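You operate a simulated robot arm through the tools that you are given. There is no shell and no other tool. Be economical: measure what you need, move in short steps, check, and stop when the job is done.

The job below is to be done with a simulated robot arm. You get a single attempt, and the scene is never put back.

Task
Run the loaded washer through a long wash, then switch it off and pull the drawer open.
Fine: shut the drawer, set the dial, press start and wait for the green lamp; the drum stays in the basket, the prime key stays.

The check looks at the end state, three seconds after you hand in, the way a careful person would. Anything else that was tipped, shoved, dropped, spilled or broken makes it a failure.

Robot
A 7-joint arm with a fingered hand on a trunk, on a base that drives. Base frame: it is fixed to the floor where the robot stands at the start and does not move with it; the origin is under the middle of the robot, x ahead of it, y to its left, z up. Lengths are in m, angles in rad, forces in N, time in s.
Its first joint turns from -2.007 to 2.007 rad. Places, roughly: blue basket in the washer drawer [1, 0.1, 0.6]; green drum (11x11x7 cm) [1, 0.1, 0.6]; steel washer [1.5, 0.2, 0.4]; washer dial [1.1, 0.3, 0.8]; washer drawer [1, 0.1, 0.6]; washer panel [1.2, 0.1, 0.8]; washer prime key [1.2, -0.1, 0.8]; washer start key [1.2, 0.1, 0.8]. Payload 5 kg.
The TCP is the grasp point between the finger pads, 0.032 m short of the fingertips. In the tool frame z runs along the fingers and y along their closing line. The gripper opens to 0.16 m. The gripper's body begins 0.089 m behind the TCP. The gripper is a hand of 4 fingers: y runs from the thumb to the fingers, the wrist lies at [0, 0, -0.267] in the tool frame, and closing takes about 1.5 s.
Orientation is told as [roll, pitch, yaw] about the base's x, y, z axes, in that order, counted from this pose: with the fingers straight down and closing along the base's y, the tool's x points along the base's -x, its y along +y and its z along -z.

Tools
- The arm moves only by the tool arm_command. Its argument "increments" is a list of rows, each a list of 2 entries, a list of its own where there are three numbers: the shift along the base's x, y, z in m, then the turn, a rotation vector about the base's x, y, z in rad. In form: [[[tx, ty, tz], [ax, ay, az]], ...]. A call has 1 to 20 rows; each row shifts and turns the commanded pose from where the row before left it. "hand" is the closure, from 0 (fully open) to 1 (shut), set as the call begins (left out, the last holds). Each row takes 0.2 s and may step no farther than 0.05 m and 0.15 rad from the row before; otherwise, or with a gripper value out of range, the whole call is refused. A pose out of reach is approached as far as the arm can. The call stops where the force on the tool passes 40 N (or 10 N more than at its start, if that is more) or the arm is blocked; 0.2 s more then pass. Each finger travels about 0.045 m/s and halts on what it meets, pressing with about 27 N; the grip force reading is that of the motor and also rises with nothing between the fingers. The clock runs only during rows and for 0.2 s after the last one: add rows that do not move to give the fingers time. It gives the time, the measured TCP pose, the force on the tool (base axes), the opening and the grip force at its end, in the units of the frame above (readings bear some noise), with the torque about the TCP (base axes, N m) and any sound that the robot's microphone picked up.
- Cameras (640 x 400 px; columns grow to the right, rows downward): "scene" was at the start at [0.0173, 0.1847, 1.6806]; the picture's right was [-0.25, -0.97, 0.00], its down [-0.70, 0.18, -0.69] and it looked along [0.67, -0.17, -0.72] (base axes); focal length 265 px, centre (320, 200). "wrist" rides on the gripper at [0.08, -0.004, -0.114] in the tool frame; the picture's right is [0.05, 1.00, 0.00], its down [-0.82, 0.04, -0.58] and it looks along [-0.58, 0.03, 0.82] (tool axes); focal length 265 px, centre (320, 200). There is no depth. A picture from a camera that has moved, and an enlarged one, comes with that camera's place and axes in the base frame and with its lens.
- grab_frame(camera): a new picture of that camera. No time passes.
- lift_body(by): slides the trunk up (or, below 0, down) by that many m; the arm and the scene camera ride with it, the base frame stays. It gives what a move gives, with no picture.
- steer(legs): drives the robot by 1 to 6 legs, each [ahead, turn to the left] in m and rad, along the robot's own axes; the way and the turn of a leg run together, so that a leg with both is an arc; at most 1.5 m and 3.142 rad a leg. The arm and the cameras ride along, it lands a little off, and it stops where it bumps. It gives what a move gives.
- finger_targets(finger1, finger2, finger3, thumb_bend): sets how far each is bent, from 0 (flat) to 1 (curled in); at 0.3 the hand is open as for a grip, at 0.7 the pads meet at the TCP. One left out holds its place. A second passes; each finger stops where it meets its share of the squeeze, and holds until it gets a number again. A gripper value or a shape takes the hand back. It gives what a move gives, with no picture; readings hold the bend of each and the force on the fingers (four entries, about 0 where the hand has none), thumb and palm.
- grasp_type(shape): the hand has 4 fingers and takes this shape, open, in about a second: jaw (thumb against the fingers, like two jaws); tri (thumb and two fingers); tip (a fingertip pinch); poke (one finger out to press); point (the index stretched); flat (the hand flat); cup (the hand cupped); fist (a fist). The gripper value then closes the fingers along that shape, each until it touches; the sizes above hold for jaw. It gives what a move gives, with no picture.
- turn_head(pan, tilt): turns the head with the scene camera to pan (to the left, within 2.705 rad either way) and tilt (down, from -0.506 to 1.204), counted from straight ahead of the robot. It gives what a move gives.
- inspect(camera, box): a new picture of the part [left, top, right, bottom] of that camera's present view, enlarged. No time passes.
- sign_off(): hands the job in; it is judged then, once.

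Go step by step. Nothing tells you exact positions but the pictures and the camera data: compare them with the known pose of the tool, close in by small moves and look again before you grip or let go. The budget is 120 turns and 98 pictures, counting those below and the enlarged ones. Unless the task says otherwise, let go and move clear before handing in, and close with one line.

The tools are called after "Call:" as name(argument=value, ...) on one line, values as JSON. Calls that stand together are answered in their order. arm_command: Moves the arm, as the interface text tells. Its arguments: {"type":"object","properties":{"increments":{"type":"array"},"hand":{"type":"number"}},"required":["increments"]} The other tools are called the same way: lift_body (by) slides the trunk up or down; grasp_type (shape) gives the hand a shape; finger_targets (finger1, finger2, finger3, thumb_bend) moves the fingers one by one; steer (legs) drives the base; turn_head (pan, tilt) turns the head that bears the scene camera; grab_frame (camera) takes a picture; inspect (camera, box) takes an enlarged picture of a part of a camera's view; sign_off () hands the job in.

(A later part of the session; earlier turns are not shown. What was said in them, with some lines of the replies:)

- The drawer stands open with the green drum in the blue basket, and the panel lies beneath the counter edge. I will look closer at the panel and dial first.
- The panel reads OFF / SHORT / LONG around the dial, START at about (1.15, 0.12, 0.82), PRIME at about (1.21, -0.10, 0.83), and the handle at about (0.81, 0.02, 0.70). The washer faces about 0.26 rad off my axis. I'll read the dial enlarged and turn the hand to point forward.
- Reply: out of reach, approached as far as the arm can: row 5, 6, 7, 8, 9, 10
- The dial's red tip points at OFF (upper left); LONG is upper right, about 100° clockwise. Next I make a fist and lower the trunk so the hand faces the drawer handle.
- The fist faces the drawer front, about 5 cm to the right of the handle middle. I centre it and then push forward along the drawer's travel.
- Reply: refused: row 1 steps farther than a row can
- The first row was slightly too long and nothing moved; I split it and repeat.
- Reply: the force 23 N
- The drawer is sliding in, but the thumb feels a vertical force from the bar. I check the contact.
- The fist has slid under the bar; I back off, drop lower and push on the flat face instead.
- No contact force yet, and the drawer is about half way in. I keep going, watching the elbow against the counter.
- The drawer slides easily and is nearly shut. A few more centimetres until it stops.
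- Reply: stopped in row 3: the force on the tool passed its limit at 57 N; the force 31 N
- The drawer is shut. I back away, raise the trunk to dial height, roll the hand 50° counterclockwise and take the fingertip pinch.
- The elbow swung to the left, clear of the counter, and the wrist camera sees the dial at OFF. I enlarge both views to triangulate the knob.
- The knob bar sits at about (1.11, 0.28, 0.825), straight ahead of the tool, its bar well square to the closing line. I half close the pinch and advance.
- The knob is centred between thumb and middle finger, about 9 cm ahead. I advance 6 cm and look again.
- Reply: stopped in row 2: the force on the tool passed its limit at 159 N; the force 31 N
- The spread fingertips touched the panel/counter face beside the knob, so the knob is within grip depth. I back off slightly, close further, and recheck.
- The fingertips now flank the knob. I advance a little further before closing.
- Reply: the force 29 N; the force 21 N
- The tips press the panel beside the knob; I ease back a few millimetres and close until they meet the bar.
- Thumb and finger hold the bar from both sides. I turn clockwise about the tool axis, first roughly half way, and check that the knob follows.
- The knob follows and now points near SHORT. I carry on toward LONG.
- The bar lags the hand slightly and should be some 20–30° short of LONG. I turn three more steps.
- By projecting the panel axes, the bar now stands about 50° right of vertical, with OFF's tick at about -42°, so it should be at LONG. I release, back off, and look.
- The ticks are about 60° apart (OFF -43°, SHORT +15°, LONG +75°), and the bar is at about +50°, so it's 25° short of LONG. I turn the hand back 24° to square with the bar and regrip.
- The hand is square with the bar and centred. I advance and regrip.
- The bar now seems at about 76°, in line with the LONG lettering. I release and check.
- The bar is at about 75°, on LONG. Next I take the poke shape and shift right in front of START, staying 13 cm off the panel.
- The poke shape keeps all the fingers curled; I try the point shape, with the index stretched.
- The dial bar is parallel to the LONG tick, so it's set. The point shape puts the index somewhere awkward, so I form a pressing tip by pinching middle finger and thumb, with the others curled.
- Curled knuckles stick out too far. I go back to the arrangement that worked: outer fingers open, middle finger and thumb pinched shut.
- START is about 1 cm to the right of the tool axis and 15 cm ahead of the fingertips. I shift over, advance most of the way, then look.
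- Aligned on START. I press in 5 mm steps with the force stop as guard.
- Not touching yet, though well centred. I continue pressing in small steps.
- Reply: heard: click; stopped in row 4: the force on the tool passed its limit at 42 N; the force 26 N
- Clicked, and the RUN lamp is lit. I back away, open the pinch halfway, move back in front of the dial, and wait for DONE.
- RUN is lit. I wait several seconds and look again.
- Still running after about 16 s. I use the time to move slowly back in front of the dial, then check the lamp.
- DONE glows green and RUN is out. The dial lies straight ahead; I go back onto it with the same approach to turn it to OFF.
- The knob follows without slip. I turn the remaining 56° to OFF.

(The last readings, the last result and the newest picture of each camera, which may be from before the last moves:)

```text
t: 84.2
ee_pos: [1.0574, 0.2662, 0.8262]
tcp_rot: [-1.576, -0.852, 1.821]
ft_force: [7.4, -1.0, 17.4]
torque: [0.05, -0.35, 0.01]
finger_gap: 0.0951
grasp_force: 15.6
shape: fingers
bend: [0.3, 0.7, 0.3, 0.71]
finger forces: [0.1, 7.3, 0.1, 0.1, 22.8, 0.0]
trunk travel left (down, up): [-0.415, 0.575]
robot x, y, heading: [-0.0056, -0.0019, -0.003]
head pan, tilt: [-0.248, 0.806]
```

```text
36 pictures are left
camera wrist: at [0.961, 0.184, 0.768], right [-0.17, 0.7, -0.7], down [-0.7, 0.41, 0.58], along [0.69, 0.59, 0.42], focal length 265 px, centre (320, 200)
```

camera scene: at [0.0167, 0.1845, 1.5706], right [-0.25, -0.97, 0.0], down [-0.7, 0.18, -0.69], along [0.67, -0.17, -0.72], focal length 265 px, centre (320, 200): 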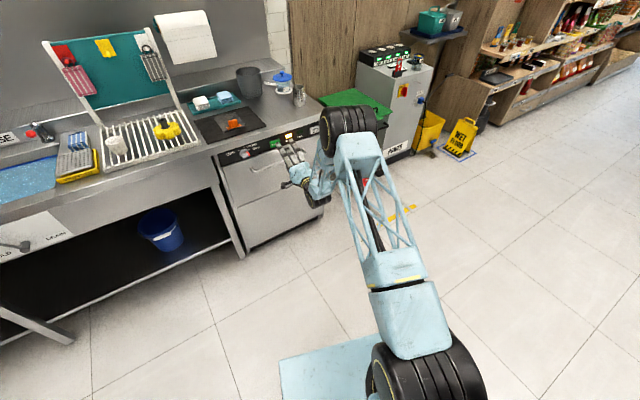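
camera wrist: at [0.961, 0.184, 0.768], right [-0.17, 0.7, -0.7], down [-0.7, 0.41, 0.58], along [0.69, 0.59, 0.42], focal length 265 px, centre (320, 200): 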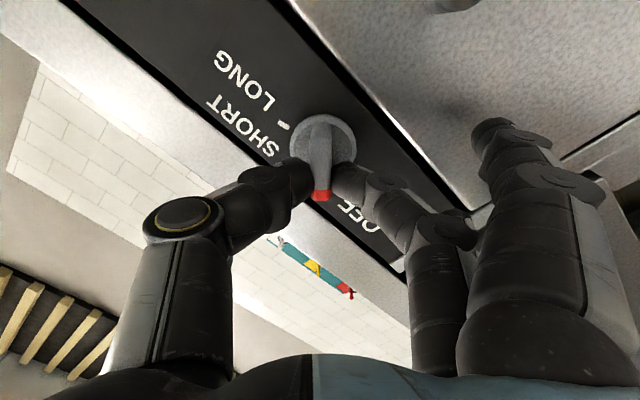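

By comparison with the first grip, the bar should be back at OFF within a degree or two. I release, back off and check.

Call:
finger_targets(finger2=0.55, thumb_bend=0.55)

Call:
arm_command(increments=[[[-0.0193, -0.0052, 0], [0, 0, 0]], [[-0.029, -0.0078, 0], [0, 0, 0]], [[-0.029, -0.0078, 0], [0, 0, 0]], [[-0.029, -0.0078, 0], [0, 0, 0]], [[-0.029, -0.0078, 0], [0, 0, 0]]])

Call:
inspect(camera="wrist", box=[220, 20, 420, 180])

Call:
inspect(camera="scene", box=[210, 110, 350, 210])

```text
t: 85.2
ee_pos: [1.0573, 0.2672, 0.8253]
tcp_rot: [-1.574, -0.854, 1.82]
ft_force: [0.4, 0.2, -0.1]
torque: [-0.02, 0.04, 0.0]
finger_gap: 0.1207
grasp_force: 0.0
shape: fingers
bend: [0.3, 0.55, 0.3, 0.55]
finger forces: [0.1, 0.0, 0.0, 0.0, 0.0, 0.0]
trunk travel left (down, up): [-0.415, 0.575]
robot x, y, heading: [-0.0016, 0.0029, -0.003]
head pan, tilt: [-0.248, 0.806]
```

```text
t: 86.4
ee_pos: [0.921, 0.2287, 0.8243]
tcp_rot: [-1.574, -0.853, 1.822]
ft_force: [-0.4, -0.2, 0.2]
torque: [0.0, 0.0, 0.01]
finger_gap: 0.1207
grasp_force: 0.1
shape: fingers
bend: [0.3, 0.55, 0.3, 0.55]
finger forces: [0.0, 0.0, 0.0, 0.1, 0.1, 0.0]
trunk travel left (down, up): [-0.415, 0.575]
robot x, y, heading: [-0.0035, 0.0002, -0.003]
head pan, tilt: [-0.248, 0.806]
```

```text
2.50 times, centred on (320, 100) of wrist
camera zoom: at [0.8266, 0.1464, 0.7666], right [-0.17, 0.7, -0.69], down [-0.7, 0.41, 0.59], along [0.69, 0.59, 0.42], focal length 664 px, centre (320, 450)
```

zoom: 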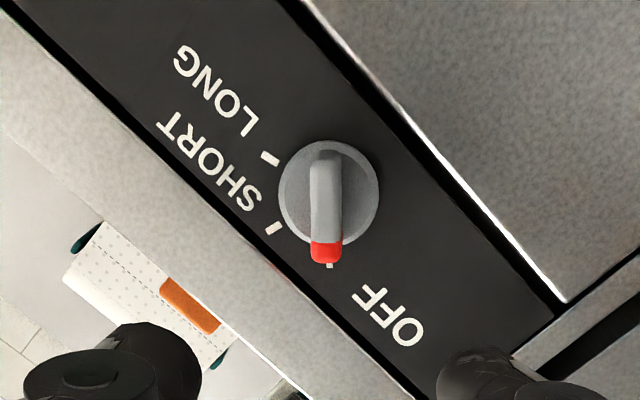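

```text
4.00 times, centred on (280, 160) of scene
camera zoom: at [0.0168, 0.1848, 1.5705], right [-0.25, -0.97, 0.0], down [-0.7, 0.18, -0.69], along [0.67, -0.17, -0.72], focal length 1058 px, centre (480, 360)
```

zoom: 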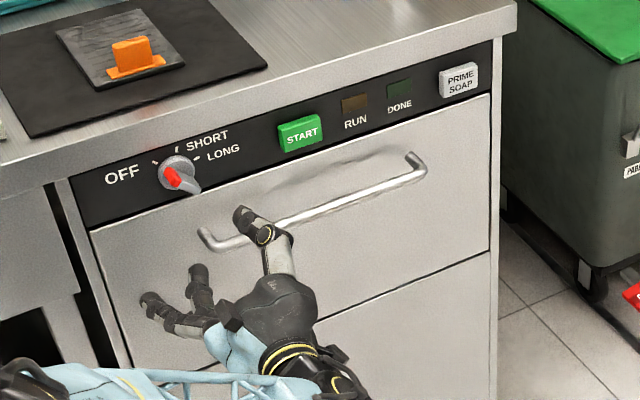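

The red tip sits on the OFF tick and both lamps are dark. Now I roll the hand to a vertical grip, open it in the jaw shape, and bring it in front of the drawer handle.

Call:
grasp_type(shape="jaw")

Call:
arm_command(increments=[[[-0.029, -0.0078, 0], [0.135, 0.0364, 0]], [[-0.029, -0.0078, 0], [0.135, 0.0364, 0]], [[0.0031, -0.0116, -0.006], [0.135, 0.0364, 0]], [[0.0031, -0.0116, -0.006], [0.135, 0.0364, 0]], [[0.0031, -0.0116, -0.006], [0.135, 0.0364, 0]], [[0.0031, -0.0116, -0.006], [0.135, 0.0364, 0]], [[0.0031, -0.0116, -0.006], [0.135, 0.0364, 0]], [[0.0031, -0.0116, -0.006], [0.135, 0.0364, 0]], [[0.0031, -0.0116, -0.006], [0.135, 0.0364, 0]], [[0.0031, -0.0116, -0.006], [0.135, 0.0364, 0]], [[0.0031, -0.0116, -0.006], [0.135, 0.0364, 0]], [[0.0031, -0.0116, -0.006], [0.135, 0.0364, 0]], [[0.0031, -0.0116, -0.006], [0.135, 0.0364, 0]], [[0.0031, -0.0116, -0.006], [0.135, 0.0364, 0]], [[0, 0, 0], [0.135, 0.0364, 0]], [[0, 0, 0], [0.135, 0.0364, 0]], [[0, 0, 0], [0.135, 0.0364, 0]]])

Call:
grab_frame(camera="wrist")

Call:
grab_frame(camera="scene")

```text
t: 87.3
ee_pos: [0.9239, 0.2299, 0.8255]
tcp_rot: [-1.574, -0.855, 1.82]
ft_force: [0.7, 0.2, 0.0]
torque: [0.03, 0.0, 0.02]
finger_gap: 0.1601
grasp_force: 0.0
shape: jaw
bend: [0.3, 0.3, 0.3, 0.3]
finger forces: [0.1, 0.0, 0.0, 0.1, 0.0, 0.0]
trunk travel left (down, up): [-0.415, 0.575]
robot x, y, heading: [-0.0005, -0.0006, -0.002]
head pan, tilt: [-0.248, 0.806]
```

```text
t: 90.9
ee_pos: [0.9022, 0.0743, 0.7543]
tcp_rot: [1.557, 0.092, -1.296]
ft_force: [0.0, -0.2, 1.0]
torque: [0.03, 0.03, -0.03]
finger_gap: 0.16
grasp_force: 0.0
shape: jaw
bend: [0.3, 0.3, 0.3, 0.3]
finger forces: [0.1, 0.0, 0.0, 0.0, 0.0, 0.1]
trunk travel left (down, up): [-0.415, 0.575]
robot x, y, heading: [-0.0036, -0.0022, -0.007]
head pan, tilt: [-0.248, 0.806]
```

```text
33 pictures are left
camera wrist: at [0.7712, 0.1202, 0.7583], right [0.02, -0.03, 1.0], down [-0.34, -0.94, -0.02], along [0.94, -0.33, -0.03], focal length 265 px, centre (320, 200)
```

wrist: 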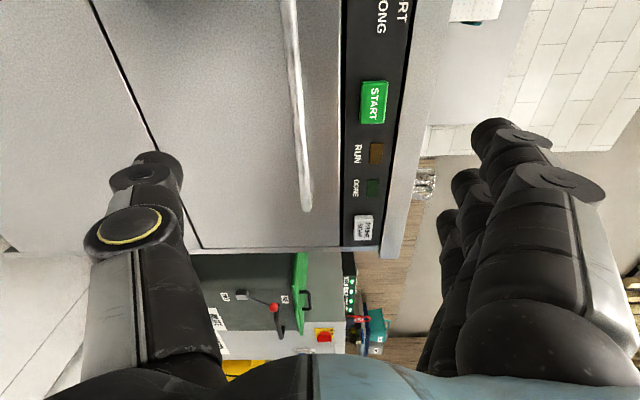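

```text
32 pictures are left
camera scene: at [0.0166, 0.1845, 1.5706], right [-0.25, -0.97, 0.0], down [-0.7, 0.18, -0.69], along [0.67, -0.17, -0.72], focal length 265 px, centre (320, 200)
```

scene: 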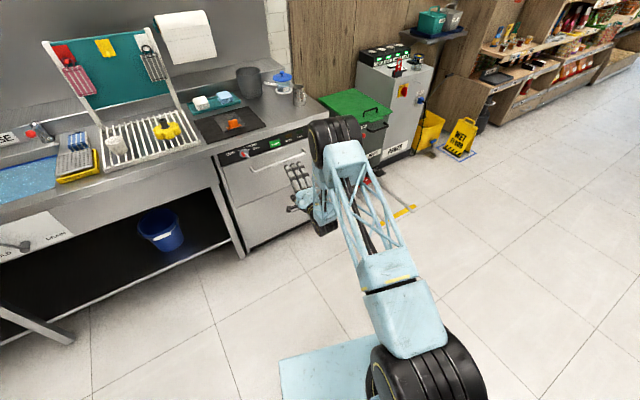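

The handle bar lies about 2.5 cm below the tool axis and roughly centred sideways. I lower, move in 6 cm and look again.

Call:
arm_command(increments=[[[0, 0, -0.026], [0, 0, 0]], [[0.029, 0.0078, 0], [0, 0, 0]], [[0.029, 0.0078, 0], [0, 0, 0]]])

Call:
grab_frame(camera="wrist")

Call:
inspect(camera="scene", box=[210, 110, 350, 210])

```text
t: 91.7
ee_pos: [0.9604, 0.0895, 0.7273]
tcp_rot: [1.557, 0.089, -1.3]
ft_force: [-0.3, -0.7, 0.1]
torque: [0.03, 0.0, 0.02]
finger_gap: 0.1598
grasp_force: 0.0
shape: jaw
bend: [0.3, 0.3, 0.3, 0.3]
finger forces: [0.0, 0.0, 0.0, 0.1, 0.0, 0.0]
trunk travel left (down, up): [-0.415, 0.575]
robot x, y, heading: [-0.0061, 0.0005, -0.003]
head pan, tilt: [-0.248, 0.806]
```

```text
31 pictures are left
camera wrist: at [0.8293, 0.1354, 0.7325], right [0.02, -0.03, 1.0], down [-0.34, -0.94, -0.02], along [0.94, -0.33, -0.03], focal length 265 px, centre (320, 200)
```

wrist: 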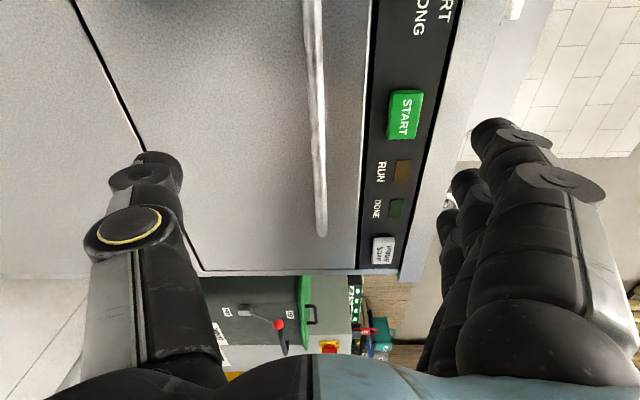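

```text
4.00 times, centred on (280, 160) of scene
camera zoom: at [0.0165, 0.1845, 1.5706], right [-0.25, -0.97, 0.0], down [-0.7, 0.18, -0.69], along [0.67, -0.17, -0.72], focal length 1058 px, centre (480, 360)
```

zoom: 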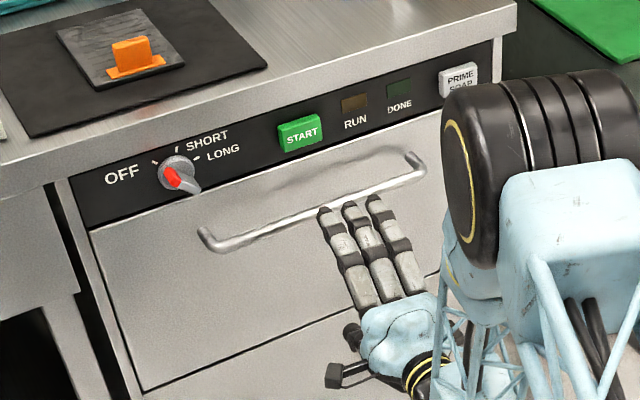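

The bar is now at TCP height. I narrow the jaw so the upper fingers stay below the START key, then advance 10 cm.

Call:
arm_command(hand=0.55, increments=[[[0, 0, 0], [0, 0, 0]], [[0, 0, 0], [0, 0, 0]], [[0, 0, 0], [0, 0, 0]], [[0, 0, 0], [0, 0, 0]], [[0, 0, 0], [0, 0, 0]], [[0, 0, 0], [0, 0, 0]], [[0.0242, 0.0065, 0], [0, 0, 0]], [[0.0242, 0.0065, 0], [0, 0, 0]], [[0.0242, 0.0065, 0], [0, 0, 0]]])

Call:
grab_frame(camera="wrist")

Call:
inspect(camera="scene", box=[230, 110, 350, 200])

```text
t: 93.7
ee_pos: [1.0331, 0.1096, 0.7266]
tcp_rot: [1.556, 0.088, -1.299]
ft_force: [-0.5, -0.3, 0.3]
torque: [0.0, 0.0, 0.01]
finger_gap: 0.0727
grasp_force: 0.1
shape: jaw
bend: [0.73, 0.73, 0.73, 0.7]
finger forces: [0.0, 0.1, 0.0, 0.0, 0.0, 0.0]
trunk travel left (down, up): [-0.415, 0.575]
robot x, y, heading: [-0.0004, 0.0025, -0.003]
head pan, tilt: [-0.248, 0.806]
```

```text
29 pictures are left
camera wrist: at [0.901, 0.1559, 0.7315], right [0.02, -0.03, 1.0], down [-0.34, -0.94, -0.02], along [0.94, -0.33, -0.03], focal length 265 px, centre (320, 200)
```

wrist: 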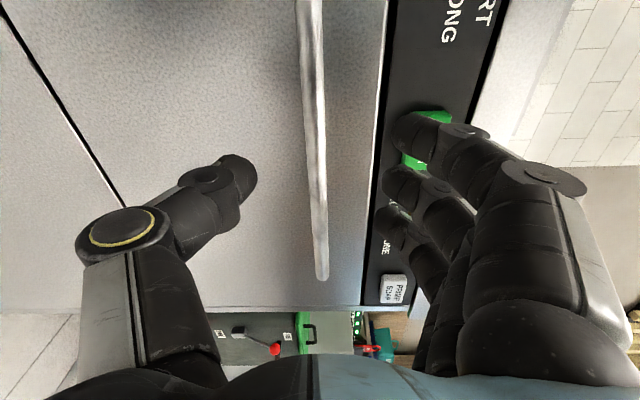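

```text
4.44 times, centred on (290, 155) of scene
camera zoom: at [0.0165, 0.1845, 1.5706], right [-0.25, -0.97, 0.0], down [-0.7, 0.18, -0.69], along [0.67, -0.17, -0.72], focal length 1176 px, centre (453, 400)
```

zoom: 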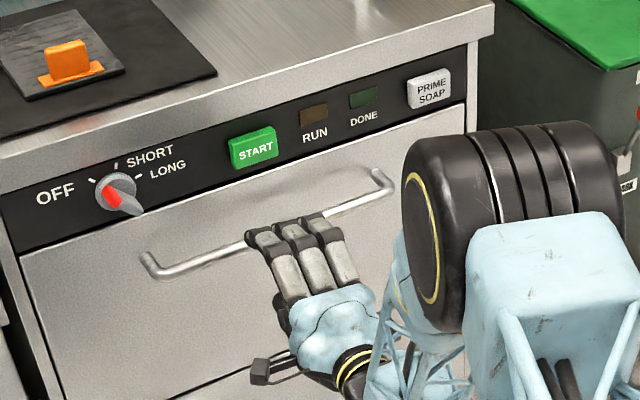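

The bar lies between thumb and fingers. I advance another 5.5 cm with the force guard.

Call:
arm_command(increments=[[[0.0145, 0.0039, 0], [0, 0, 0]], [[0.0145, 0.0039, 0], [0, 0, 0]], [[0.0097, 0.0026, 0], [0, 0, 0]], [[0.0097, 0.0026, 0], [0, 0, 0]], [[0.0048, 0.0013, 0], [0, 0, 0]]])

Call:
grab_frame(camera="wrist")

Call:
inspect(camera="scene", box=[230, 110, 350, 200])

```text
t: 94.9
ee_pos: [1.0845, 0.1241, 0.7281]
tcp_rot: [1.557, 0.089, -1.299]
ft_force: [-0.6, -0.3, 0.6]
torque: [-0.02, 0.01, -0.01]
finger_gap: 0.0727
grasp_force: 0.1
shape: jaw
bend: [0.73, 0.73, 0.73, 0.7]
finger forces: [0.0, 0.1, 0.0, 0.0, 0.1, 0.0]
trunk travel left (down, up): [-0.415, 0.575]
robot x, y, heading: [0.0002, 0.0028, -0.006]
head pan, tilt: [-0.248, 0.806]
```

```text
27 pictures are left
camera wrist: at [0.9546, 0.1704, 0.7316], right [0.02, -0.03, 1.0], down [-0.34, -0.94, -0.02], along [0.94, -0.33, -0.03], focal length 265 px, centre (320, 200)
```

wrist: 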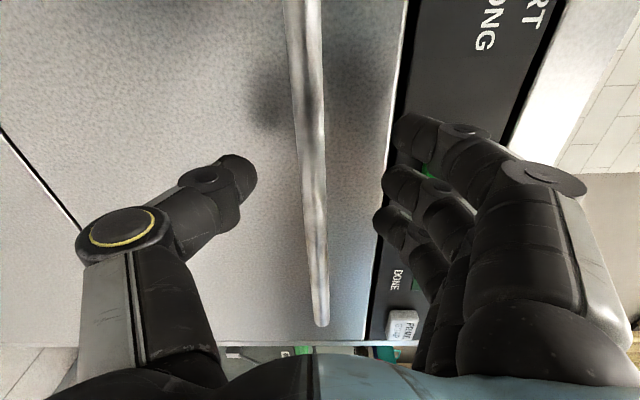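

```text
4.44 times, centred on (290, 155) of scene
camera zoom: at [0.0167, 0.1845, 1.5706], right [-0.25, -0.97, 0.0], down [-0.7, 0.18, -0.69], along [0.67, -0.17, -0.72], focal length 1176 px, centre (453, 400)
```

zoom: 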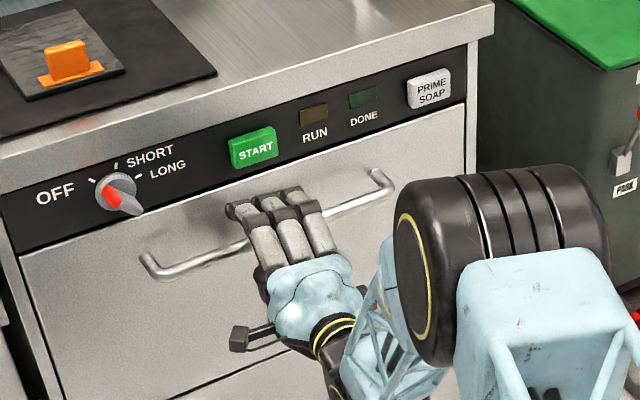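

Call:
arm_command(increments=[[[0.0048, 0.0013, -0.003], [0, 0, 0]], [[0.0048, 0.0013, -0.003], [0, 0, 0]], [[0.0048, 0.0013, 0], [0, 0, 0]]])

Call:
arm_command(hand=1.0, increments=[[[0, 0, 0], [0, 0, 0]], [[0, 0, 0], [0, 0, 0]], [[0, 0, 0], [0, 0, 0]], [[0, 0, 0], [0, 0, 0]], [[0, 0, 0], [0, 0, 0]], [[0, 0, 0], [0, 0, 0]], [[0, 0, 0], [0, 0, 0]]])

Call:
grab_frame(camera="wrist")

```text
t: 95.7
ee_pos: [1.0992, 0.1287, 0.721]
tcp_rot: [1.558, 0.089, -1.296]
ft_force: [0.5, 0.1, 0.3]
torque: [0.0, 0.0, -0.01]
finger_gap: 0.0727
grasp_force: 0.1
shape: jaw
bend: [0.73, 0.73, 0.73, 0.7]
finger forces: [0.1, 0.2, 0.0, 0.0, 0.0, 0.0]
trunk travel left (down, up): [-0.415, 0.575]
robot x, y, heading: [-0.0045, -0.0016, -0.001]
head pan, tilt: [-0.248, 0.806]
```

```text
t: 97.3
ee_pos: [1.1009, 0.128, 0.7203]
tcp_rot: [1.557, 0.089, -1.3]
ft_force: [5.7, 0.9, 2.0]
torque: [-0.06, -0.05, -0.07]
finger_gap: 0.0064
grasp_force: 26.9
shape: jaw
bend: [0.7, 0.71, 0.72, 0.71]
finger forces: [6.9, 7.3, 7.4, 0.1, 22.6, 0.0]
trunk travel left (down, up): [-0.415, 0.575]
robot x, y, heading: [-0.0015, -0.0007, -0.007]
head pan, tilt: [-0.248, 0.806]
```

```text
25 pictures are left
camera wrist: at [0.9691, 0.1742, 0.7252], right [0.02, -0.03, 1.0], down [-0.34, -0.94, -0.02], along [0.94, -0.33, -0.03], focal length 265 px, centre (320, 200)
```

wrist: 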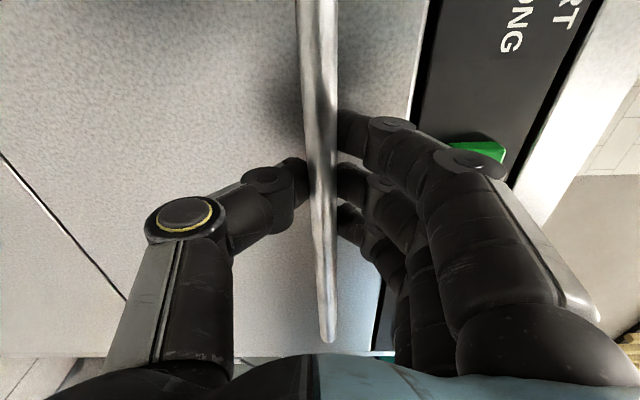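

All three fingers and the thumb hold the bar. I pull back along the drawer's axis.

Call:
arm_command(increments=[[[-0.0097, -0.0026, 0], [0, 0, 0]], [[-0.0097, -0.0026, 0], [0, 0, 0]], [[-0.0145, -0.0039, 0], [0, 0, 0]], [[-0.0145, -0.0039, 0], [0, 0, 0]], [[-0.0145, -0.0039, 0], [0, 0, 0]], [[-0.0145, -0.0039, 0], [0, 0, 0]]])

Call:
grab_frame(camera="scene")

```text
t: 98.7
ee_pos: [1.0218, 0.1085, 0.7196]
tcp_rot: [1.555, 0.09, -1.295]
ft_force: [3.6, -1.4, -3.1]
torque: [-0.05, -0.04, -0.02]
finger_gap: 0.0032
grasp_force: 26.6
shape: jaw
bend: [0.72, 0.72, 0.73, 0.72]
finger forces: [1.4, 0.0, 1.7, 0.0, 0.0, 0.0]
trunk travel left (down, up): [-0.415, 0.575]
robot x, y, heading: [-0.0014, -0.0015, -0.008]
head pan, tilt: [-0.248, 0.806]
```

```text
24 pictures are left
camera scene: at [0.0181, 0.1842, 1.5704], right [-0.25, -0.97, 0.0], down [-0.7, 0.18, -0.69], along [0.67, -0.17, -0.72], focal length 265 px, centre (320, 200)
```

scene: 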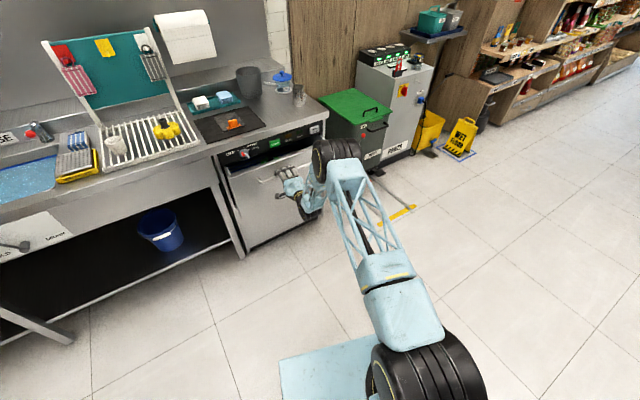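

Call:
inspect(camera="scene", box=[210, 110, 350, 210])

Call:
grab_frame(camera="wrist")

```text
4.00 times, centred on (280, 160) of scene
camera zoom: at [0.0181, 0.1842, 1.5704], right [-0.25, -0.97, 0.0], down [-0.7, 0.18, -0.69], along [0.67, -0.17, -0.72], focal length 1058 px, centre (480, 360)
```

zoom: 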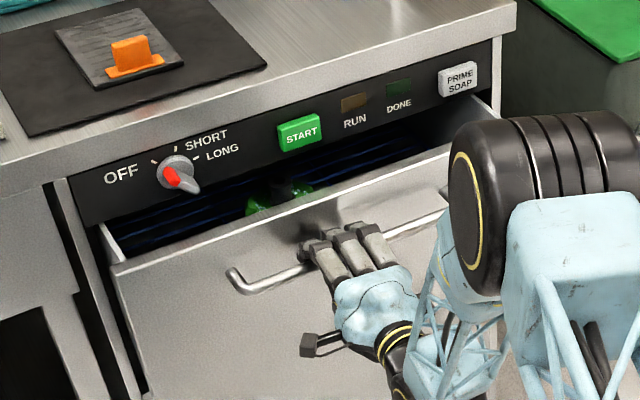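

```text
22 pictures are left
camera wrist: at [0.8912, 0.1548, 0.7235], right [0.03, -0.03, 1.0], down [-0.33, -0.94, -0.02], along [0.94, -0.33, -0.04], focal length 265 px, centre (320, 200)
```

wrist: 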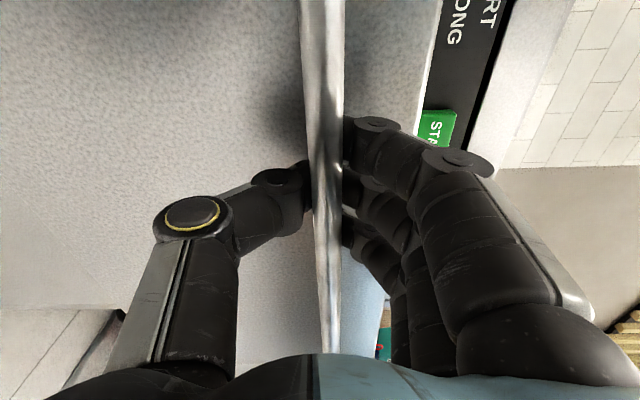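

The drawer is coming out with the drum still in the basket. I keep pulling.

Call:
arm_command(increments=[[[-0.0145, -0.0039, 0], [0, 0, 0]], [[-0.0145, -0.0039, 0], [0, 0, 0]], [[-0.0145, -0.0039, 0], [0, 0, 0]], [[-0.0145, -0.0039, 0], [0, 0, 0]], [[-0.0145, -0.0039, 0], [0, 0, 0]], [[-0.0145, -0.0039, 0], [0, 0, 0]], [[-0.0145, -0.0039, 0], [0, 0, 0]], [[-0.0145, -0.0039, 0], [0, 0, 0]]])

Call:
grab_frame(camera="scene")

```text
t: 100.5
ee_pos: [0.9063, 0.0772, 0.7212]
tcp_rot: [1.56, 0.089, -1.296]
ft_force: [0.6, -2.2, -3.3]
torque: [-0.01, -0.03, -0.01]
finger_gap: 0.002
grasp_force: 26.9
shape: jaw
bend: [0.72, 0.72, 0.74, 0.74]
finger forces: [0.0, 0.0, 0.1, 0.1, 1.2, 0.0]
trunk travel left (down, up): [-0.415, 0.575]
robot x, y, heading: [-0.0004, 0.0042, -0.004]
head pan, tilt: [-0.248, 0.806]
```

```text
21 pictures are left
camera scene: at [0.0167, 0.1846, 1.5708], right [-0.25, -0.97, 0.0], down [-0.7, 0.18, -0.69], along [0.67, -0.17, -0.72], focal length 265 px, centre (320, 200)
```

scene: 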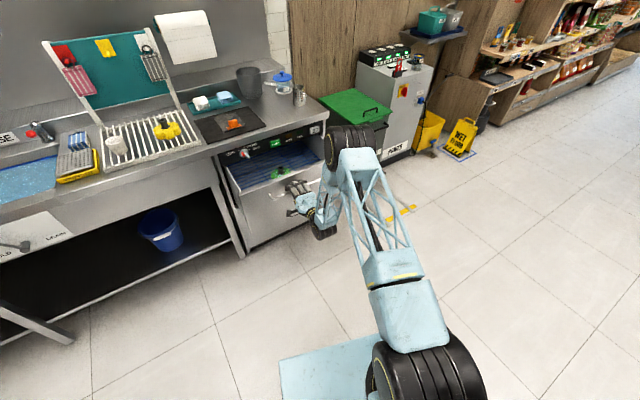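

Call:
arm_command(increments=[[[-0.0145, -0.0039, 0], [0, 0, 0]], [[-0.0145, -0.0039, 0], [0, 0, 0]], [[-0.0145, -0.0039, 0], [0, 0, 0]], [[-0.0145, -0.0039, 0], [0, 0, 0]], [[-0.0145, -0.0039, 0], [0, 0, 0]], [[-0.0097, -0.0026, 0], [0, 0, 0]], [[-0.0097, -0.0026, 0], [0, 0, 0]]])

Call:
inspect(camera="scene", box=[190, 110, 370, 260])

Call:
grab_frame(camera="wrist")

```text
t: 102.1
ee_pos: [0.8145, 0.0519, 0.7207]
tcp_rot: [1.557, 0.088, -1.298]
ft_force: [0.3, -0.4, -2.2]
torque: [0.0, -0.04, -0.02]
finger_gap: 0.002
grasp_force: 27.2
shape: jaw
bend: [0.72, 0.72, 0.74, 0.74]
finger forces: [0.1, 0.0, 0.1, 0.0, 0.5, 0.0]
trunk travel left (down, up): [-0.415, 0.575]
robot x, y, heading: [-0.0006, -0.0013, -0.004]
head pan, tilt: [-0.248, 0.806]
```

```text
2.67 times, centred on (280, 185) of scene
camera zoom: at [0.0168, 0.1844, 1.5706], right [-0.25, -0.97, 0.0], down [-0.7, 0.18, -0.69], along [0.67, -0.17, -0.72], focal length 706 px, centre (427, 240)
```

zoom: 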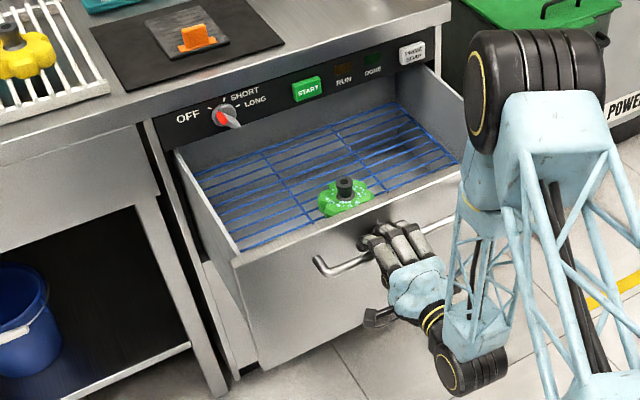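

```text
19 pictures are left
camera wrist: at [0.6835, 0.0977, 0.7254], right [0.02, -0.03, 1.0], down [-0.33, -0.94, -0.02], along [0.94, -0.33, -0.03], focal length 265 px, centre (320, 200)
```

wrist: 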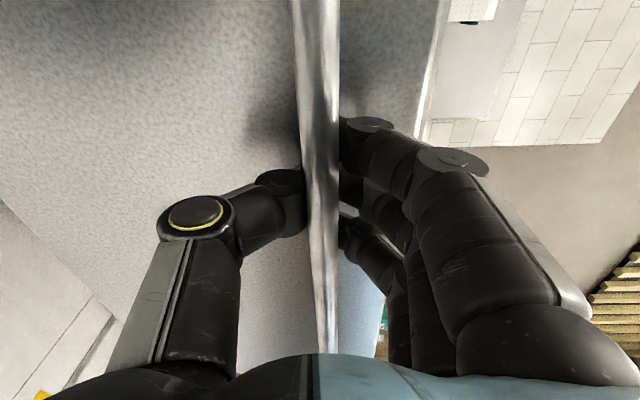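

The drawer is nearly as far out as at the start, and the drum (now rinsed clean) sits in the basket. I pull the last 3–4 cm with the force guard.

Call:
arm_command(increments=[[[-0.0097, -0.0026, 0], [0, 0, 0]], [[-0.0097, -0.0026, 0], [0, 0, 0]], [[-0.0097, -0.0026, 0], [0, 0, 0]], [[-0.0097, -0.0026, 0], [0, 0, 0]]])

Call:
inspect(camera="scene", box=[190, 110, 370, 260])

```text
t: 103.1
ee_pos: [0.7737, 0.0404, 0.7217]
tcp_rot: [1.558, 0.088, -1.298]
ft_force: [0.4, -1.6, -2.5]
torque: [-0.04, 0.0, -0.01]
finger_gap: 0.0021
grasp_force: 27.1
shape: jaw
bend: [0.72, 0.72, 0.74, 0.74]
finger forces: [0.0, 0.0, 0.0, 0.1, 0.9, 0.0]
trunk travel left (down, up): [-0.415, 0.575]
robot x, y, heading: [-0.0031, 0.0003, -0.004]
head pan, tilt: [-0.248, 0.806]
```

```text
2.67 times, centred on (280, 185) of scene
camera zoom: at [0.0167, 0.1843, 1.5706], right [-0.25, -0.97, 0.0], down [-0.7, 0.18, -0.69], along [0.67, -0.17, -0.72], focal length 706 px, centre (427, 240)
```

zoom: 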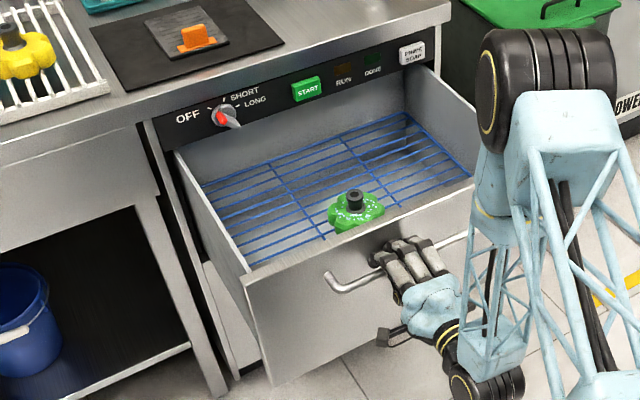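

The drawer is out as far as at the beginning. I let go and withdraw straight back.

Call:
arm_command(hand=0.4, increments=[[[0, 0, 0], [0, 0, 0]], [[0, 0, 0], [0, 0, 0]], [[0, 0, 0], [0, 0, 0]], [[0, 0, 0], [0, 0, 0]], [[0, 0, 0], [0, 0, 0]], [[0, 0, 0], [0, 0, 0]], [[0, 0, 0], [0, 0, 0]], [[-0.0145, -0.0039, 0], [0, 0, 0]], [[-0.0193, -0.0052, 0], [0, 0, 0]], [[-0.029, -0.0078, 0], [0, 0, 0]], [[-0.029, -0.0078, 0], [0, 0, 0]], [[-0.029, -0.0078, 0], [0, 0, 0]]])

Call:
grab_frame(camera="scene")

Call:
grab_frame(camera="wrist")

Call:
inspect(camera="scene", box=[210, 110, 350, 230])

```text
t: 105.7
ee_pos: [0.6526, 0.0084, 0.7213]
tcp_rot: [1.557, 0.088, -1.297]
ft_force: [0.2, -0.1, 0.1]
torque: [-0.01, 0.0, 0.02]
finger_gap: 0.0956
grasp_force: 0.1
shape: jaw
bend: [0.71, 0.71, 0.71, 0.69]
finger forces: [0.1, 0.0, 0.1, 0.1, 0.0, 0.1]
trunk travel left (down, up): [-0.415, 0.575]
robot x, y, heading: [-0.0037, 0.0008, -0.002]
head pan, tilt: [-0.248, 0.806]
```

```text
17 pictures are left
camera scene: at [0.0167, 0.1844, 1.5707], right [-0.25, -0.97, 0.0], down [-0.7, 0.18, -0.69], along [0.67, -0.17, -0.72], focal length 265 px, centre (320, 200)
```

scene: 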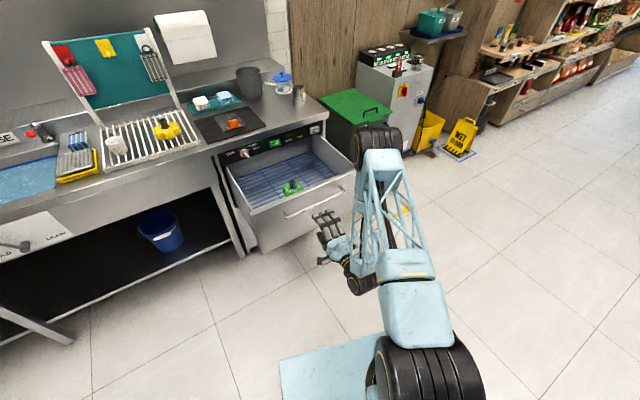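

```text
16 pictures are left
camera wrist: at [0.5227, 0.0534, 0.7259], right [0.02, -0.03, 1.0], down [-0.34, -0.94, -0.02], along [0.94, -0.33, -0.03], focal length 265 px, centre (320, 200)
```

wrist: 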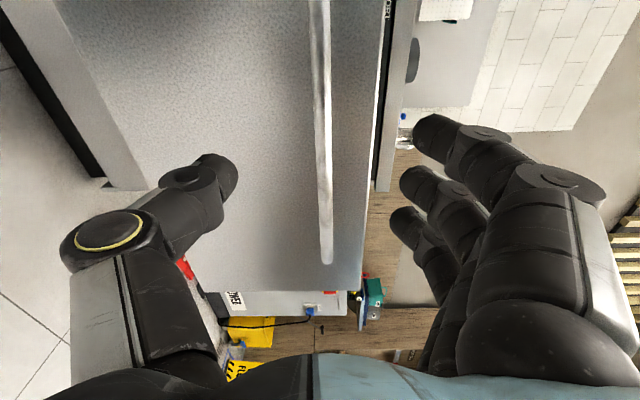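

```text
3.33 times, centred on (280, 170) of scene
camera zoom: at [0.0167, 0.1844, 1.5707], right [-0.25, -0.97, 0.0], down [-0.7, 0.18, -0.69], along [0.67, -0.17, -0.72], focal length 882 px, centre (453, 300)
```

zoom: 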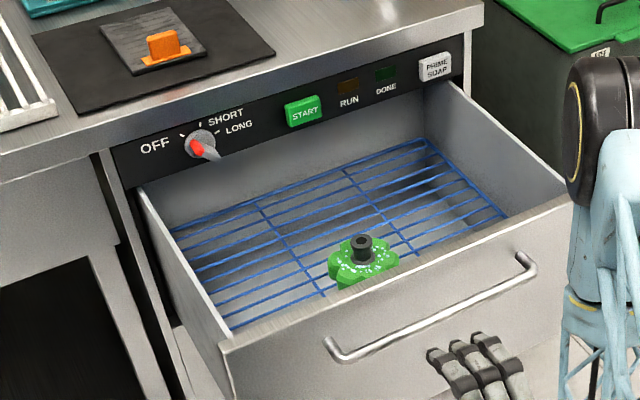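

The drawer stands open with the washed drum in the basket, the dial is on OFF, the PRIME key is untouched, and the hand is clear. Handing in now.

Call:
sign_off()

```text
The job is handed in.
```

The washer ran its long wash until the green DONE lamp lit. It is now switched off with the drawer pulled open, the drum still in the basket and the PRIME key untouched.
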